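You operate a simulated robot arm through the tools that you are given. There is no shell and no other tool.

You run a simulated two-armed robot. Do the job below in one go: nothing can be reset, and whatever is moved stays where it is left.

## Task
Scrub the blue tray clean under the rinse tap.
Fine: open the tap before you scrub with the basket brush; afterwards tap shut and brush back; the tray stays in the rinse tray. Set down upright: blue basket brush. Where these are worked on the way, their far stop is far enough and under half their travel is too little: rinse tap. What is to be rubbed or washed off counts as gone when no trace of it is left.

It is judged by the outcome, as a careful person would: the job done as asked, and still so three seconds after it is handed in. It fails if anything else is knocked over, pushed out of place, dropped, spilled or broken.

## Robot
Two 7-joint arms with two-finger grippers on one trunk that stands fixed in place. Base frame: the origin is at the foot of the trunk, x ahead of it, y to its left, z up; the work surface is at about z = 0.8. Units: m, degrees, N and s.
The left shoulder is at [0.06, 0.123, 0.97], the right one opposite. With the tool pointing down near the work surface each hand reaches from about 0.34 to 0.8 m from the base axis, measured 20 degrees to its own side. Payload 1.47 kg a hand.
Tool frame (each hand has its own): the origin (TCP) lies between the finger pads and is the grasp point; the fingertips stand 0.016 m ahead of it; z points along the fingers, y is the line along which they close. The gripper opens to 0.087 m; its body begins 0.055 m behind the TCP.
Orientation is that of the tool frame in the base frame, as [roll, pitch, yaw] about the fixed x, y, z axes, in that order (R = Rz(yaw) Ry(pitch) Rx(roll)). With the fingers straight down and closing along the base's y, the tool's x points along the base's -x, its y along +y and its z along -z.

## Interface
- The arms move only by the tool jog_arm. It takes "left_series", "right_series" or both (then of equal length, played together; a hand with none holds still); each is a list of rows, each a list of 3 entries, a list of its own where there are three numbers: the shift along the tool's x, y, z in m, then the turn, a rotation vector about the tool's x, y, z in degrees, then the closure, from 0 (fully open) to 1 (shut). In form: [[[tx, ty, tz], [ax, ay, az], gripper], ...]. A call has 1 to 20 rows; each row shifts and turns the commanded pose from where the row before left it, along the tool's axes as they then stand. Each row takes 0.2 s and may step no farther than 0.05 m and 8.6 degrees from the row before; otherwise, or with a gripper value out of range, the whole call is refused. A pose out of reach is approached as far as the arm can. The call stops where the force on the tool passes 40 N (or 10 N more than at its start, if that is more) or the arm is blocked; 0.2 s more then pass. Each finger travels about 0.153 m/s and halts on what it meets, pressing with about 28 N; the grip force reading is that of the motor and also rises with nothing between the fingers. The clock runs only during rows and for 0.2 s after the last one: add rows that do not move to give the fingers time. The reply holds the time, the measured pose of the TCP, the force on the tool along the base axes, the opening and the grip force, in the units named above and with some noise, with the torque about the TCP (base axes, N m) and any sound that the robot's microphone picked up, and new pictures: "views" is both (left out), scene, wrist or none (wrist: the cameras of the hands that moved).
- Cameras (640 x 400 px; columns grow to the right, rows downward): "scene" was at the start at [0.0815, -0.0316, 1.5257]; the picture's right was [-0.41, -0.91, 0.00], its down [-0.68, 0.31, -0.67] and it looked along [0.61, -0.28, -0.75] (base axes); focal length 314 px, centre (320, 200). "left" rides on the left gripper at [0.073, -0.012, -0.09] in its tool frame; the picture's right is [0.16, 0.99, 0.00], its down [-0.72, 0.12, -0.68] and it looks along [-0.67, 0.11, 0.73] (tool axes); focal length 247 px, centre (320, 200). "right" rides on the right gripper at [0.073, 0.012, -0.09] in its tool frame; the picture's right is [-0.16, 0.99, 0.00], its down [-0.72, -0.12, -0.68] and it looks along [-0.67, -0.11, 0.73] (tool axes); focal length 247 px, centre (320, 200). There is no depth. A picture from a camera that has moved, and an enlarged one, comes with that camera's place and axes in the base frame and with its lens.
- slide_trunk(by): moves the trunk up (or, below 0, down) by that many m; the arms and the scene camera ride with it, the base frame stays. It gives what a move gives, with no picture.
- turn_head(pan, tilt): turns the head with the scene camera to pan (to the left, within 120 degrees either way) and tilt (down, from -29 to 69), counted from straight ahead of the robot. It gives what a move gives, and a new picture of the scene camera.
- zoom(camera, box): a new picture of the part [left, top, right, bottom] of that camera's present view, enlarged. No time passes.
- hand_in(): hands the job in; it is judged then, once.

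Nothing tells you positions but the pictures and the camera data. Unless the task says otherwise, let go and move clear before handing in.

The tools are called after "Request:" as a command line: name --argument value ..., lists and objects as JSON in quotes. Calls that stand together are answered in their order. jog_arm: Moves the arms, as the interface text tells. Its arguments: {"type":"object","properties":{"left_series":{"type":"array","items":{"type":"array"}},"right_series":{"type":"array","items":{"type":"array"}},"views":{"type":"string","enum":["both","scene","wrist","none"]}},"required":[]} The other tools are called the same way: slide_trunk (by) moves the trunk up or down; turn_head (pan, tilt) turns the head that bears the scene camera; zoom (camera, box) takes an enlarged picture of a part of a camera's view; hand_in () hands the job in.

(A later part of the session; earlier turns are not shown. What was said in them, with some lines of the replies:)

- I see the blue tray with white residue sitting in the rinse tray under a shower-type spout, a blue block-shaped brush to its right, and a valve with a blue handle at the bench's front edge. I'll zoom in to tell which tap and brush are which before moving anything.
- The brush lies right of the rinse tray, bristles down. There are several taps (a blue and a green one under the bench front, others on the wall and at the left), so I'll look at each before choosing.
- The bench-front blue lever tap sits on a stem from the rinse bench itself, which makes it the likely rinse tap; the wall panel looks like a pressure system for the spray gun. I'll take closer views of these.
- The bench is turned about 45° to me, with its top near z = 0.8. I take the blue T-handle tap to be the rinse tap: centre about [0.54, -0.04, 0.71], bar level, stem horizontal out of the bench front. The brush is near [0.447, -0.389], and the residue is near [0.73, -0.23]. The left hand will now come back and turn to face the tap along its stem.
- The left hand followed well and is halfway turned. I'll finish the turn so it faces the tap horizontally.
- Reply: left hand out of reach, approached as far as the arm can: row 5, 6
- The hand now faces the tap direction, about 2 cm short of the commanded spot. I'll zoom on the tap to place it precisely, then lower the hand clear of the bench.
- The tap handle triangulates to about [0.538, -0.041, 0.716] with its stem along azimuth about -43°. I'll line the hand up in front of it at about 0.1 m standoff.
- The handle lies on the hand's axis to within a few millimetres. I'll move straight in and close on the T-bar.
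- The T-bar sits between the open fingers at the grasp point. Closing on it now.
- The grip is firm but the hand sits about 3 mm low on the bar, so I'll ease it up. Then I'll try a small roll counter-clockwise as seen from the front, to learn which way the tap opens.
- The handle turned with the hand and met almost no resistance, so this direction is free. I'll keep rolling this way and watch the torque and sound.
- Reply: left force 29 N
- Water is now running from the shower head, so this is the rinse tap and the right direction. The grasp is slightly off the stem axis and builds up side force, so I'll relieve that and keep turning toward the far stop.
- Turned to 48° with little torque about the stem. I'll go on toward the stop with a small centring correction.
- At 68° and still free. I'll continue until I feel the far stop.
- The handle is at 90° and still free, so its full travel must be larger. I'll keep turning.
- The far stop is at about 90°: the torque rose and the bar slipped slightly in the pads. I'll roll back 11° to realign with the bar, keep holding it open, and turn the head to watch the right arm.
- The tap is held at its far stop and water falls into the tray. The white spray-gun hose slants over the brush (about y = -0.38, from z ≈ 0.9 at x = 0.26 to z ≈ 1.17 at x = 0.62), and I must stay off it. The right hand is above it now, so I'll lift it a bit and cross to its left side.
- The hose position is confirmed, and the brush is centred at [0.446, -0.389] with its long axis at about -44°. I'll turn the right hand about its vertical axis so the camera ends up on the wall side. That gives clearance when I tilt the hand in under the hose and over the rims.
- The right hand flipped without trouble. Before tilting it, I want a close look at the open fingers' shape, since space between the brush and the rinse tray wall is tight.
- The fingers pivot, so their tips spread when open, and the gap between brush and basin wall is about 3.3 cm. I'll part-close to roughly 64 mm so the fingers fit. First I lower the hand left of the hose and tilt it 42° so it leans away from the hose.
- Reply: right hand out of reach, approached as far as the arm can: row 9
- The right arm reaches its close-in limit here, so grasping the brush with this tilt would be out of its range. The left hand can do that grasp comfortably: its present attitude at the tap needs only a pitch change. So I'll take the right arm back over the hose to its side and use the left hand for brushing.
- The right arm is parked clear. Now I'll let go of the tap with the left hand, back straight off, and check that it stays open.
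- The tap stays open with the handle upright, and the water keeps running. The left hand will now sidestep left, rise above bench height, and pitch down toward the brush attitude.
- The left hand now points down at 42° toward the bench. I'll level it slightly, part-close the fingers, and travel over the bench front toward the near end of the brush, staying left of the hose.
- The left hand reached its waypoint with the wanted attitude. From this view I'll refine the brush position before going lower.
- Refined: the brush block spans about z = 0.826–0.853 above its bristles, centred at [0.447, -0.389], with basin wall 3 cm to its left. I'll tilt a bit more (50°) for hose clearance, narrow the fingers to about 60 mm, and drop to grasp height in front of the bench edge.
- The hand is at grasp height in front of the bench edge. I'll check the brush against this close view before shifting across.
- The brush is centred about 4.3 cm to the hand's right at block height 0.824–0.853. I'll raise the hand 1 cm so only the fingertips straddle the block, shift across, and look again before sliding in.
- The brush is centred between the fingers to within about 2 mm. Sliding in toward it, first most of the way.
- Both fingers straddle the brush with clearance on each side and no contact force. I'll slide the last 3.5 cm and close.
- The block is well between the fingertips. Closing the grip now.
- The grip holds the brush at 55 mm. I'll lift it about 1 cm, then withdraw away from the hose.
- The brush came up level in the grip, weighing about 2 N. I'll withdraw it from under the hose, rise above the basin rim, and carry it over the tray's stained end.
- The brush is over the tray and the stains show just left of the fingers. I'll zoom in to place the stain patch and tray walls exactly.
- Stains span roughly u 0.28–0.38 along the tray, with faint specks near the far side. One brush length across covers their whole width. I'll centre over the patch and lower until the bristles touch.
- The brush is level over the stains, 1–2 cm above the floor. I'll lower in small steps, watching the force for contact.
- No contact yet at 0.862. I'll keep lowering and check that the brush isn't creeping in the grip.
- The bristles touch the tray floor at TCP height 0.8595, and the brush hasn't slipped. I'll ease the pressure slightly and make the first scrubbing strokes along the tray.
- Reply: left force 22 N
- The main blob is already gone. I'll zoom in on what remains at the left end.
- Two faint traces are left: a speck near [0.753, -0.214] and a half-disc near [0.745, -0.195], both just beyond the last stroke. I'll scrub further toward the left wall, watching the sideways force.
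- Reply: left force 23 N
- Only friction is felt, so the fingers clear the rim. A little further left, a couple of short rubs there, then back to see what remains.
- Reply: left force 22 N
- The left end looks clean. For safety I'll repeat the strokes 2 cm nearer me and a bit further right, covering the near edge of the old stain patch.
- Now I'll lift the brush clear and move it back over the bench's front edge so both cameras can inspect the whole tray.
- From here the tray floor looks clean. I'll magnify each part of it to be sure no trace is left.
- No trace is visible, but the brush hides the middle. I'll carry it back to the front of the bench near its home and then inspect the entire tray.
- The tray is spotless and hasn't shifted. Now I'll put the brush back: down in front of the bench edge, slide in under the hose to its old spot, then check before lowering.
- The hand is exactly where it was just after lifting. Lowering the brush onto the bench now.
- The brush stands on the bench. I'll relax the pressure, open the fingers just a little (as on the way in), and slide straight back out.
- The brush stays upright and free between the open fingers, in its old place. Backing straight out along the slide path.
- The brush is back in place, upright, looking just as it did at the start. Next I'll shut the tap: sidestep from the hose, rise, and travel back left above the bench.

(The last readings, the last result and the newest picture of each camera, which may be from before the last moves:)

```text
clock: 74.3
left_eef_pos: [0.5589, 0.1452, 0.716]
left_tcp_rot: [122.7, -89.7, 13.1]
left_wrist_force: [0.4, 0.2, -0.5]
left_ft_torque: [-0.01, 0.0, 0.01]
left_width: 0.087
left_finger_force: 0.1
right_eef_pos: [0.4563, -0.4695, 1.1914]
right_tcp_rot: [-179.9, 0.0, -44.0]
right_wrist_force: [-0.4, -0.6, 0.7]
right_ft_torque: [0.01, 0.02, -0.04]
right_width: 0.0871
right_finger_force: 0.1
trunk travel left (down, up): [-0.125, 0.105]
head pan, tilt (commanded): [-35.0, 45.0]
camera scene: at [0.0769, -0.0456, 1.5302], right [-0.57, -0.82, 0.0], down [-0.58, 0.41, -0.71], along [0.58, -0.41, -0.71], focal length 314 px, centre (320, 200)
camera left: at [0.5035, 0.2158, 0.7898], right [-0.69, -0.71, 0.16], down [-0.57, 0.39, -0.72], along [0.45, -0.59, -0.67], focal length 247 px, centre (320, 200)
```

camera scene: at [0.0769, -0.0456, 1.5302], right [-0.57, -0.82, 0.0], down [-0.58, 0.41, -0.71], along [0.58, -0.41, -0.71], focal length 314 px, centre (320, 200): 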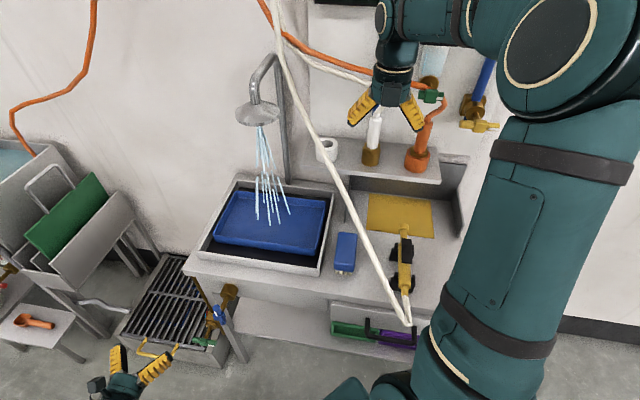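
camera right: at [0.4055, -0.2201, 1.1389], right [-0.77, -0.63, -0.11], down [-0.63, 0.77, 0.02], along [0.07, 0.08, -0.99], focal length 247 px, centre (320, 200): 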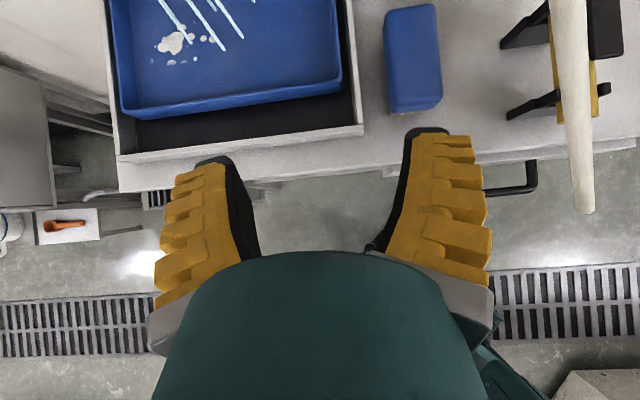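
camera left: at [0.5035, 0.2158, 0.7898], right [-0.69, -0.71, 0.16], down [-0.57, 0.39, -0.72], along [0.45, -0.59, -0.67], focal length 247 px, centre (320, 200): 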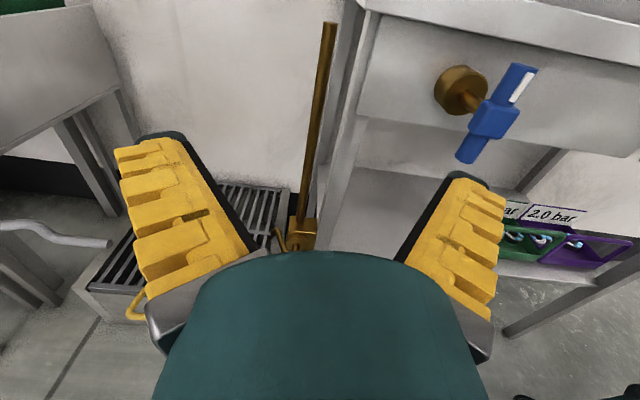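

The hand faces the bench front again and the tap handle still points up. Sidestepping right to line up with it.

Request:
jog_arm --left_series '[[[0.002, 0.0375, 0], [0, 0, 0], 0], [[0, 0.0375, 0], [0, 0, 0], 0], [[0, 0.0375, 0], [0, 0, 0], 0], [[0, 0.0375, 0.002], [0, 0, 0], 0]]' --views "wrist"

```text
clock: 75.3
left_eef_pos: [0.4559, 0.0365, 0.7198]
left_tcp_rot: [116.9, -89.8, 18.7]
left_wrist_force: [-0.2, 0.1, -0.1]
left_ft_torque: [-0.01, 0.03, -0.01]
left_width: 0.0869
left_finger_force: 0.2
right_eef_pos: [0.456, -0.4694, 1.1917]
right_tcp_rot: [180.0, -0.1, -44.0]
right_wrist_force: [0.3, 0.1, 0.1]
right_ft_torque: [-0.01, 0.01, 0.0]
right_width: 0.0869
right_finger_force: 0.1
trunk travel left (down, up): [-0.125, 0.105]
head pan, tilt (commanded): [-35.0, 45.0]
camera left: at [0.4003, 0.1063, 0.7922], right [-0.69, -0.71, 0.16], down [-0.57, 0.39, -0.72], along [0.45, -0.59, -0.67], focal length 247 px, centre (320, 200)
```

left: 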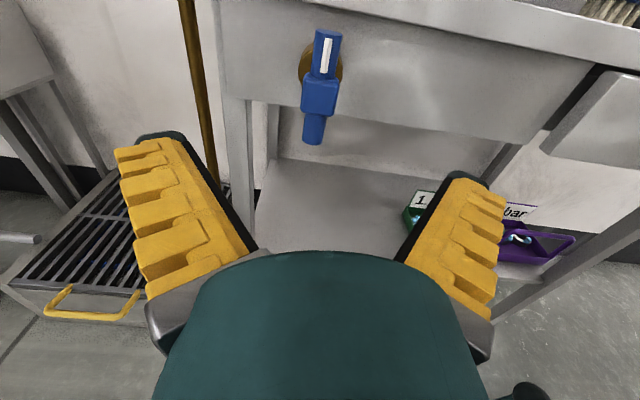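

The handle is dead centre on the hand's axis. Moving in and closing on it.

Request:
jog_arm --left_series '[[[-0.001, 0, 0.037], [0, 0, 0], 0], [[0, 0, 0.037], [0, 0, 0], 0], [[0, 0, 0.036], [0, 0, 0], 0], [[0, 0, 0], [0, 0, 0], 0.5], [[0, 0, 0], [0, 0, 0], 1], [[0, 0, 0], [0, 0, 0], 1], [[0, 0, 0], [0, 0, 0], 1]]' --views "wrist"

```text
clock: 76.9
left_eef_pos: [0.5335, -0.0391, 0.7187]
left_tcp_rot: [112.1, -89.9, 23.5]
left_wrist_force: [-11.7, 2.5, 2.5]
left_ft_torque: [-0.04, -0.1, -0.05]
left_width: 0.0149
left_finger_force: 29.8
right_eef_pos: [0.4549, -0.47, 1.1917]
right_tcp_rot: [179.9, 0.1, -44.0]
right_wrist_force: [-0.2, -0.4, 0.0]
right_ft_torque: [0.02, 0.04, 0.03]
right_width: 0.0869
right_finger_force: 0.1
trunk travel left (down, up): [-0.125, 0.105]
head pan, tilt (commanded): [-35.0, 45.0]
camera left: at [0.4788, 0.0309, 0.7914], right [-0.69, -0.71, 0.16], down [-0.57, 0.39, -0.72], along [0.45, -0.59, -0.67], focal length 247 px, centre (320, 200)
```

left: 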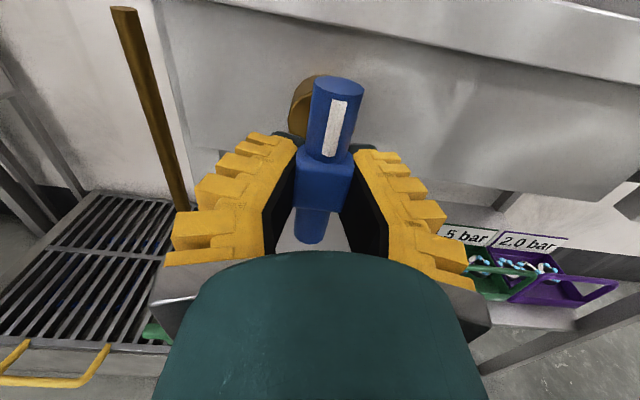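

The handle is gripped. Rolling it back clockwise toward shut, in stages while watching the forces.

Request:
jog_arm --left_series '[[[0, 0, 0], [0, 0, 8], 1], [[0, 0, 0], [0, 0, 8], 1], [[0, 0, 0], [0, 0, 8], 1]]' --views "none"

Request:
jog_arm --left_series '[[[0, 0, 0], [0, 0, 8], 1], [[0, 0, 0], [0, 0, 8], 1]]' --views "wrist"

```text
clock: 77.7
left_eef_pos: [0.5346, -0.0373, 0.7181]
left_tcp_rot: [-90.1, -66.1, -134.1]
left_wrist_force: [-8.5, 3.6, 2.6]
left_ft_torque: [-0.08, -0.1, -0.04]
left_width: 0.0144
left_finger_force: 30.4
right_eef_pos: [0.4545, -0.4699, 1.193]
right_tcp_rot: [180.0, -0.1, -44.0]
right_wrist_force: [0.9, -1.5, -0.1]
right_ft_torque: [-0.02, 0.01, -0.02]
right_width: 0.0871
right_finger_force: 0.0
trunk travel left (down, up): [-0.125, 0.105]
head pan, tilt (commanded): [-35.0, 45.0]
```

```text
clock: 78.3
left_eef_pos: [0.5347, -0.0387, 0.7189]
left_tcp_rot: [-89.9, -50.1, -134.2]
left_wrist_force: [-3.9, 5.7, 6.8]
left_ft_torque: [-0.15, -0.14, -0.07]
left_width: 0.0136
left_finger_force: 30.1
right_eef_pos: [0.4556, -0.4705, 1.1925]
right_tcp_rot: [179.9, 0.0, -44.0]
right_wrist_force: [0.5, -0.2, -0.4]
right_ft_torque: [-0.05, -0.01, 0.03]
right_width: 0.0869
right_finger_force: 0.1
trunk travel left (down, up): [-0.125, 0.105]
head pan, tilt (commanded): [-35.0, 45.0]
camera left: at [0.4446, -0.0041, 0.7821], right [-0.6, -0.62, -0.51], down [-0.23, 0.74, -0.63], along [0.77, -0.26, -0.58], focal length 247 px, centre (320, 200)
```

left: 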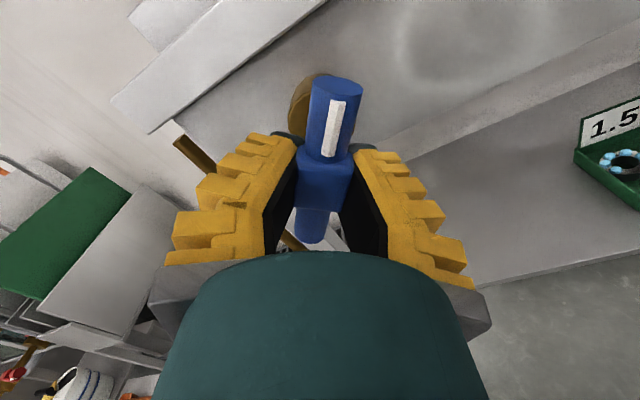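

The handle follows without resistance. Continuing to level.

Request:
jog_arm --left_series '[[[0, 0, 0], [0, 0, 8], 1], [[0, 0, 0], [0, 0, 8], 1], [[0, 0, 0], [0, 0, 8], 1]]' --views "none"

Request:
jog_arm --left_series '[[[0, 0, 0], [0, 0, 8], 1], [[0, 0, 0], [0, 0, 8], 1], [[0, 0, 0], [0, 0, 8], 1]]' --views "both"

```text
clock: 79.1
left_eef_pos: [0.534, -0.0374, 0.7194]
left_tcp_rot: [-90.0, -25.9, -134.2]
left_wrist_force: [2.7, 12.6, 14.3]
left_ft_torque: [-0.12, -0.13, -0.01]
left_width: 0.0128
left_finger_force: 30.5
right_eef_pos: [0.4559, -0.4699, 1.1926]
right_tcp_rot: [179.9, -0.1, -43.9]
right_wrist_force: [0.0, -0.3, -0.8]
right_ft_torque: [-0.01, -0.01, -0.03]
right_width: 0.0869
right_finger_force: 0.0
trunk travel left (down, up): [-0.125, 0.105]
head pan, tilt (commanded): [-35.0, 45.0]
```

```text
clock: 79.9
left_eef_pos: [0.5351, -0.0373, 0.7195]
left_tcp_rot: [-89.9, -2.0, -134.1]
left_wrist_force: [5.8, 14.2, 23.9]
left_ft_torque: [-0.19, -0.09, 0.11]
left_width: 0.0125
left_finger_force: 30.1
right_eef_pos: [0.4539, -0.4693, 1.1925]
right_tcp_rot: [179.9, 0.0, -43.9]
right_wrist_force: [0.8, 0.7, 0.0]
right_ft_torque: [-0.01, 0.0, 0.01]
right_width: 0.087
right_finger_force: 0.1
trunk travel left (down, up): [-0.125, 0.105]
head pan, tilt (commanded): [-35.0, 45.0]
camera scene: at [0.0753, -0.0442, 1.5305], right [-0.57, -0.82, 0.0], down [-0.58, 0.4, -0.71], along [0.58, -0.41, -0.71], focal length 314 px, centre (320, 200)
camera left: at [0.4208, -0.0285, 0.7339], right [-0.13, -0.14, -0.98], down [0.01, 0.99, -0.14], along [0.99, -0.03, -0.13], focal length 247 px, centre (320, 200)
```

scene: 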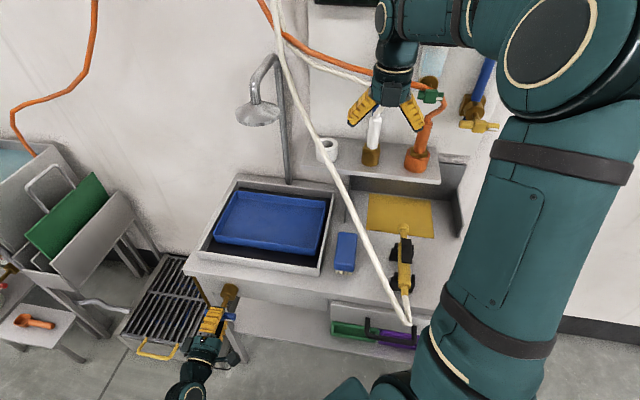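
left: 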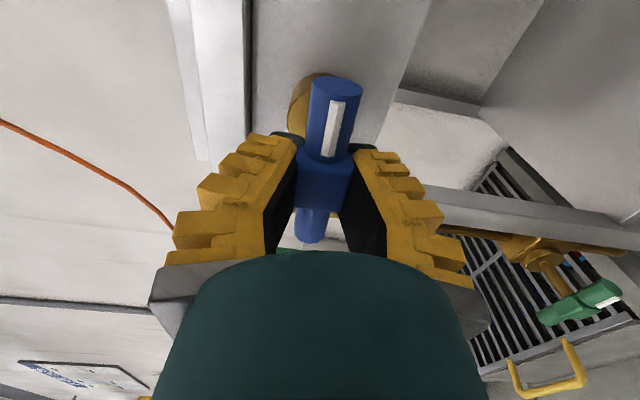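

The water has stopped. I'll relieve the side force and turn a few more degrees until I feel the closed stop.

Request:
jog_arm --left_series '[[[0, -0.003, 0], [0, 0, 0], 1], [[0, 0, 0], [0, 0, 4], 1], [[0, 0, 0], [0, 0, 4], 1]]' --views "wrist"

```text
clock: 80.7
left_eef_pos: [0.5347, -0.0383, 0.7202]
left_tcp_rot: [-90.2, 5.9, -134.3]
left_wrist_force: [6.2, 9.8, 7.0]
left_ft_torque: [-0.47, 0.48, 0.2]
left_width: 0.0124
left_finger_force: 29.4
right_eef_pos: [0.4551, -0.4683, 1.191]
right_tcp_rot: [-179.9, 0.0, -44.0]
right_wrist_force: [0.0, -0.3, -0.1]
right_ft_torque: [0.01, -0.03, 0.01]
right_width: 0.0872
right_finger_force: 0.0
trunk travel left (down, up): [-0.125, 0.105]
head pan, tilt (commanded): [-35.0, 45.0]
camera left: at [0.4193, -0.0297, 0.7247], right [-0.04, -0.04, -1.0], down [0.02, 1.0, -0.04], along [1.0, -0.03, -0.04], focal length 247 px, centre (320, 200)
```

left: 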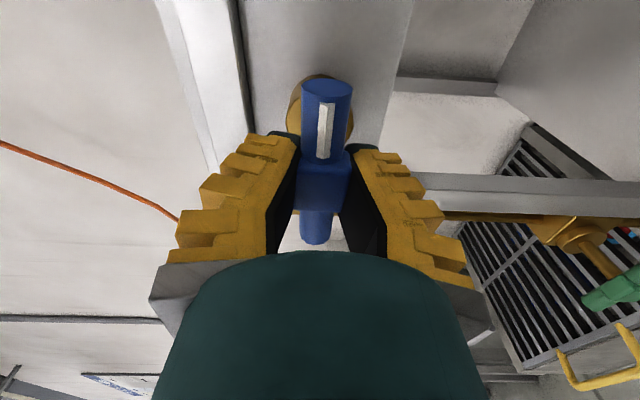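

The closed stop is firm: torque rose and the bar slipped slightly in the pads. I'll simply open the fingers and back straight away.

Request:
jog_arm --left_series '[[[0, 0, 0], [0, 0, 0], 0.5], [[0, 0, 0], [0, 0, 0], 0], [[0, 0, 0], [0, 0, 0], 0], [[0, 0, -0.03], [0, 0, 0], 0], [[0, 0, -0.03], [0, 0, 0], 0], [[0, 0, -0.03], [0, 0, 0], 0], [[0, 0, -0.02], [0, 0, 0], 0]]' --views "both"

Request:
zoom --camera "scene" --box '[190, 260, 270, 350]'

Request:
zoom --camera "left" --box '[240, 0, 400, 160]'

```text
clock: 82.3
left_eef_pos: [0.4553, 0.0383, 0.7207]
left_tcp_rot: [-90.1, 5.8, -134.4]
left_wrist_force: [0.5, 0.6, -0.2]
left_ft_torque: [0.0, 0.02, 0.02]
left_width: 0.0868
left_finger_force: 0.1
right_eef_pos: [0.4562, -0.4701, 1.1911]
right_tcp_rot: [180.0, 0.0, -43.9]
right_wrist_force: [-0.1, -0.1, 0.0]
right_ft_torque: [0.05, -0.02, 0.0]
right_width: 0.0869
right_finger_force: 0.1
trunk travel left (down, up): [-0.125, 0.105]
head pan, tilt (commanded): [-35.0, 45.0]
camera scene: at [0.0765, -0.0455, 1.5303], right [-0.57, -0.82, 0.0], down [-0.58, 0.41, -0.71], along [0.58, -0.41, -0.71], focal length 314 px, centre (320, 200)
camera left: at [0.3401, 0.0473, 0.7262], right [-0.04, -0.04, -1.0], down [0.02, 1.0, -0.04], along [1.0, -0.03, -0.04], focal length 247 px, centre (320, 200)
```

scene: 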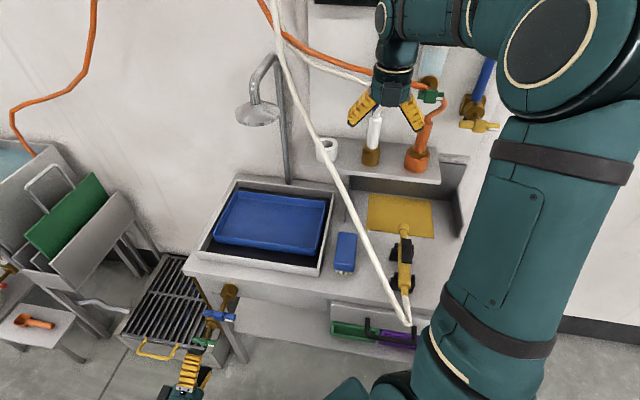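
left: 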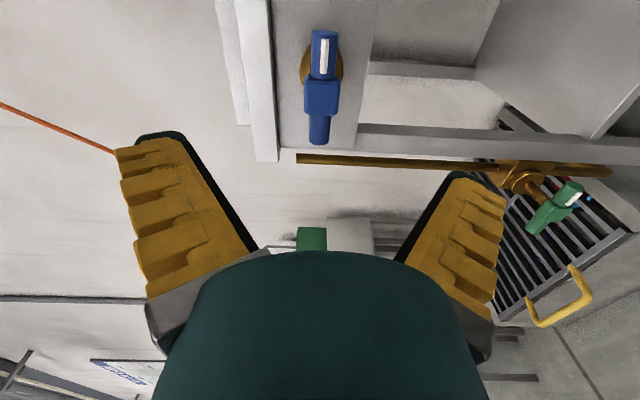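

```text
4.44 times, centred on (230, 305) of scene
camera zoom: at [0.0765, -0.0455, 1.5303], right [-0.57, -0.82, 0.0], down [-0.58, 0.41, -0.71], along [0.58, -0.41, -0.71], focal length 1393 px, centre (720, -267)
```

zoom: 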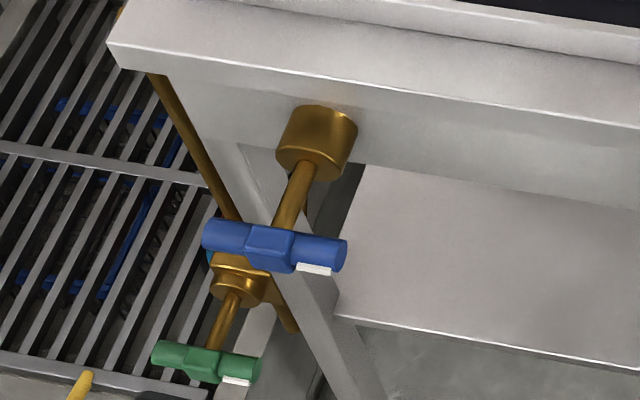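

```text
2.50 times, centred on (320, 80) of left
camera zoom: at [0.3401, 0.0473, 0.7262], right [-0.04, -0.04, -1.0], down [0.02, 1.0, -0.04], along [1.0, -0.03, -0.04], focal length 617 px, centre (320, 500)
```

zoom: 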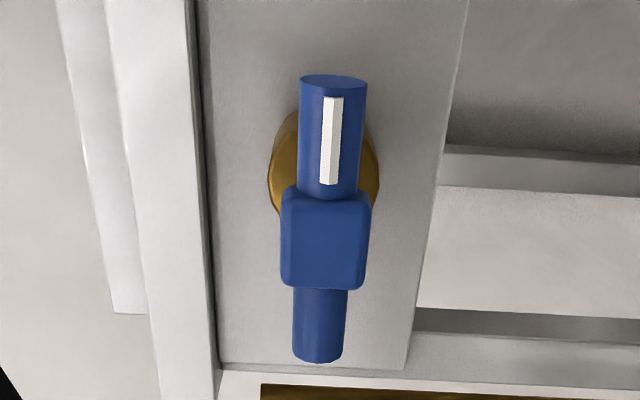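

The handle is level again with its mark to the right, parallel to the green one as at the start, and the water is off. I'll move the left hand clear and compare everything with the opening view.

Request:
jog_arm --left_series '[[[-0.04, 0, 0], [0, 0, 0], 0], [[-0.04, 0, 0], [0, 0, 0], 0], [[-0.04, 0, 0], [0, 0, 0], 0], [[0, -0.04, 0], [0, 0, 0], 0], [[0, -0.04, 0], [0, 0, 0], 0], [[0, -0.04, 0], [0, 0, 0], 0]]' --views "none"

Request:
turn_head --pan -24.5 --tilt 48.3

Request:
zoom --camera "scene" --box '[150, 210, 310, 310]'

Request:
zoom --camera "scene" --box '[220, 140, 420, 265]'

Request:
zoom --camera "scene" --box '[340, 200, 500, 360]'

```text
clock: 83.7
left_eef_pos: [0.5305, 0.1135, 0.8539]
left_tcp_rot: [-90.1, 5.9, -134.3]
left_wrist_force: [-1.1, -0.3, -0.6]
left_ft_torque: [-0.04, -0.02, 0.01]
left_width: 0.0869
left_finger_force: 0.1
right_eef_pos: [0.4565, -0.4715, 1.1909]
right_tcp_rot: [179.9, 0.0, -44.0]
right_wrist_force: [0.0, 0.7, 0.1]
right_ft_torque: [0.02, -0.02, -0.01]
right_width: 0.087
right_finger_force: 0.1
trunk travel left (down, up): [-0.125, 0.105]
head pan, tilt (commanded): [-35.0, 45.0]
```

```text
clock: 84.5
left_eef_pos: [0.5314, 0.1145, 0.8532]
left_tcp_rot: [-90.1, 5.8, -134.3]
left_wrist_force: [-0.9, 0.1, 0.3]
left_ft_torque: [0.01, -0.02, -0.03]
left_width: 0.0869
left_finger_force: 0.1
right_eef_pos: [0.4568, -0.4701, 1.1918]
right_tcp_rot: [-179.9, 0.0, -43.9]
right_wrist_force: [-0.4, -0.6, 0.6]
right_ft_torque: [-0.01, 0.01, 0.03]
right_width: 0.0868
right_finger_force: 0.0
trunk travel left (down, up): [-0.125, 0.105]
head pan, tilt (commanded): [-24.5, 48.3]
camera scene: at [0.0813, -0.0318, 1.5257], right [-0.42, -0.91, 0.0], down [-0.68, 0.31, -0.67], along [0.61, -0.28, -0.75], focal length 314 px, centre (320, 200)
```

scene: 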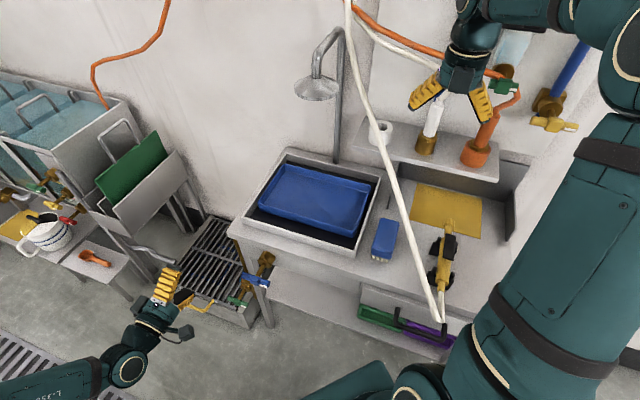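

```text
4.00 times, centred on (230, 260) of scene
camera zoom: at [0.0813, -0.0318, 1.5257], right [-0.42, -0.91, 0.0], down [-0.68, 0.31, -0.67], along [0.61, -0.28, -0.75], focal length 1254 px, centre (680, -40)
```

zoom: 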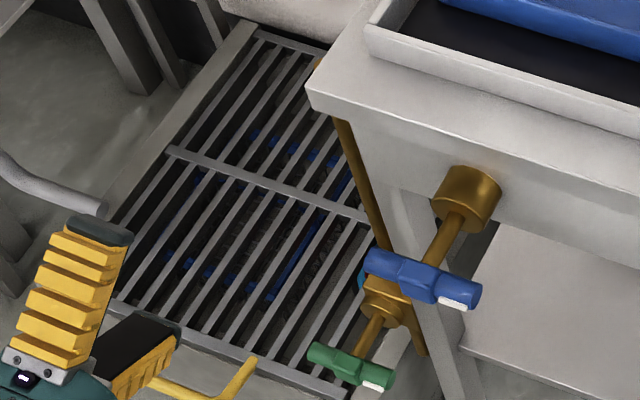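

```text
3.20 times, centred on (320, 202) of scene
camera zoom: at [0.0813, -0.0318, 1.5257], right [-0.42, -0.91, 0.0], down [-0.68, 0.31, -0.67], along [0.61, -0.28, -0.75], focal length 1003 px, centre (320, 192)
```

zoom: 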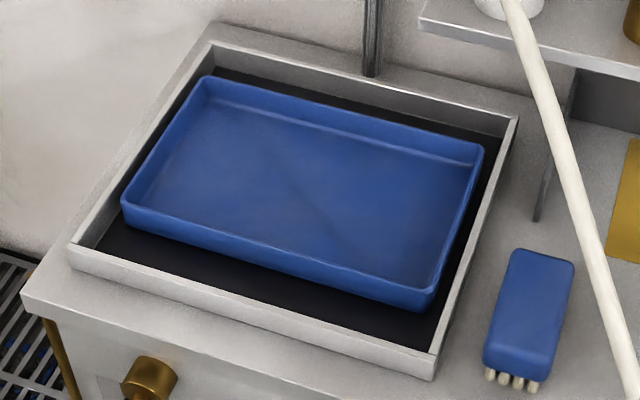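

```text
2.50 times, centred on (420, 280) of scene
camera zoom: at [0.0813, -0.0318, 1.5257], right [-0.42, -0.91, 0.0], down [-0.68, 0.31, -0.67], along [0.61, -0.28, -0.75], focal length 784 px, centre (70, 0)
```

zoom: 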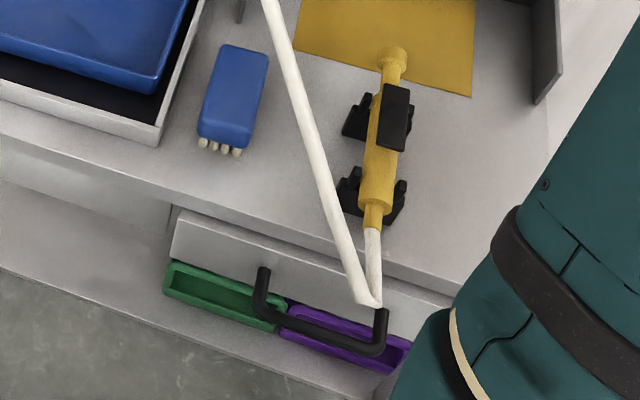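

Tap, brush, tray, hose and spray gun all match the opening view, and both hands are clear. One last magnified look at the tray floor with the water off.

Request:
zoom --camera "scene" --box '[255, 160, 325, 215]'

Request:
zoom --camera "scene" --box '[305, 170, 375, 235]'

```text
7.27 times, centred on (290, 188) of scene
camera zoom: at [0.0813, -0.0318, 1.5257], right [-0.42, -0.91, 0.0], down [-0.68, 0.31, -0.67], along [0.61, -0.28, -0.75], focal length 2280 px, centre (538, 291)
```

zoom: 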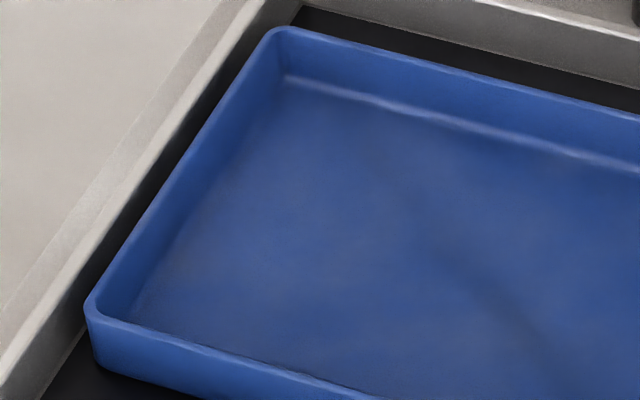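

```text
6.15 times, centred on (340, 202) of scene
camera zoom: at [0.0813, -0.0318, 1.5257], right [-0.42, -0.91, 0.0], down [-0.68, 0.31, -0.67], along [0.61, -0.28, -0.75], focal length 1929 px, centre (197, 185)
```

zoom: 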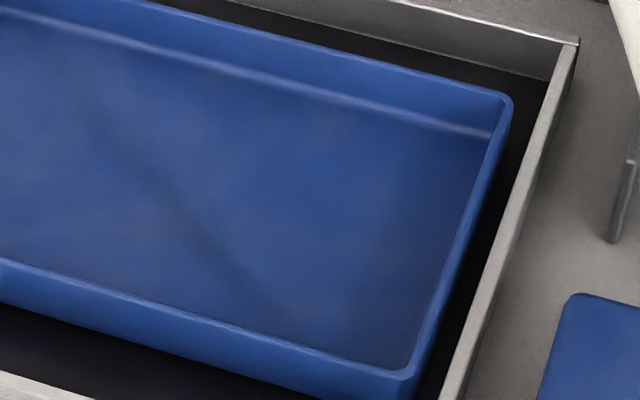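

The tray shows no trace of residue, only the soft shading it had at the start. The tap is shut, the brush is upright in its place, the tray is still in the rinse tray, and both hands are clear. I'm handing in.

Request:
hand_in

```text
The job is handed in.
```

The blue tray is clean. I opened the rinse tap to its far stop, scrubbed the tray with the basket brush under the running water, and then shut the tap again. Close-up views with the water off showed no trace of the white residue.

- **Tap:** turned back to its closed stop, with the handle level as it was at the start and no water running.
- **Brush:** set down upright, bristles down, in its original spot beside the rinse tray.
- **Tray:** still in the rinse tray, in the same position as before.
- **Surroundings:** the hose and spray gun look as they did at the start, and both hands are clear.

I did the brushing with the left hand, because the right arm could not reach the brush without risking contact with the spray-gun hose above it.
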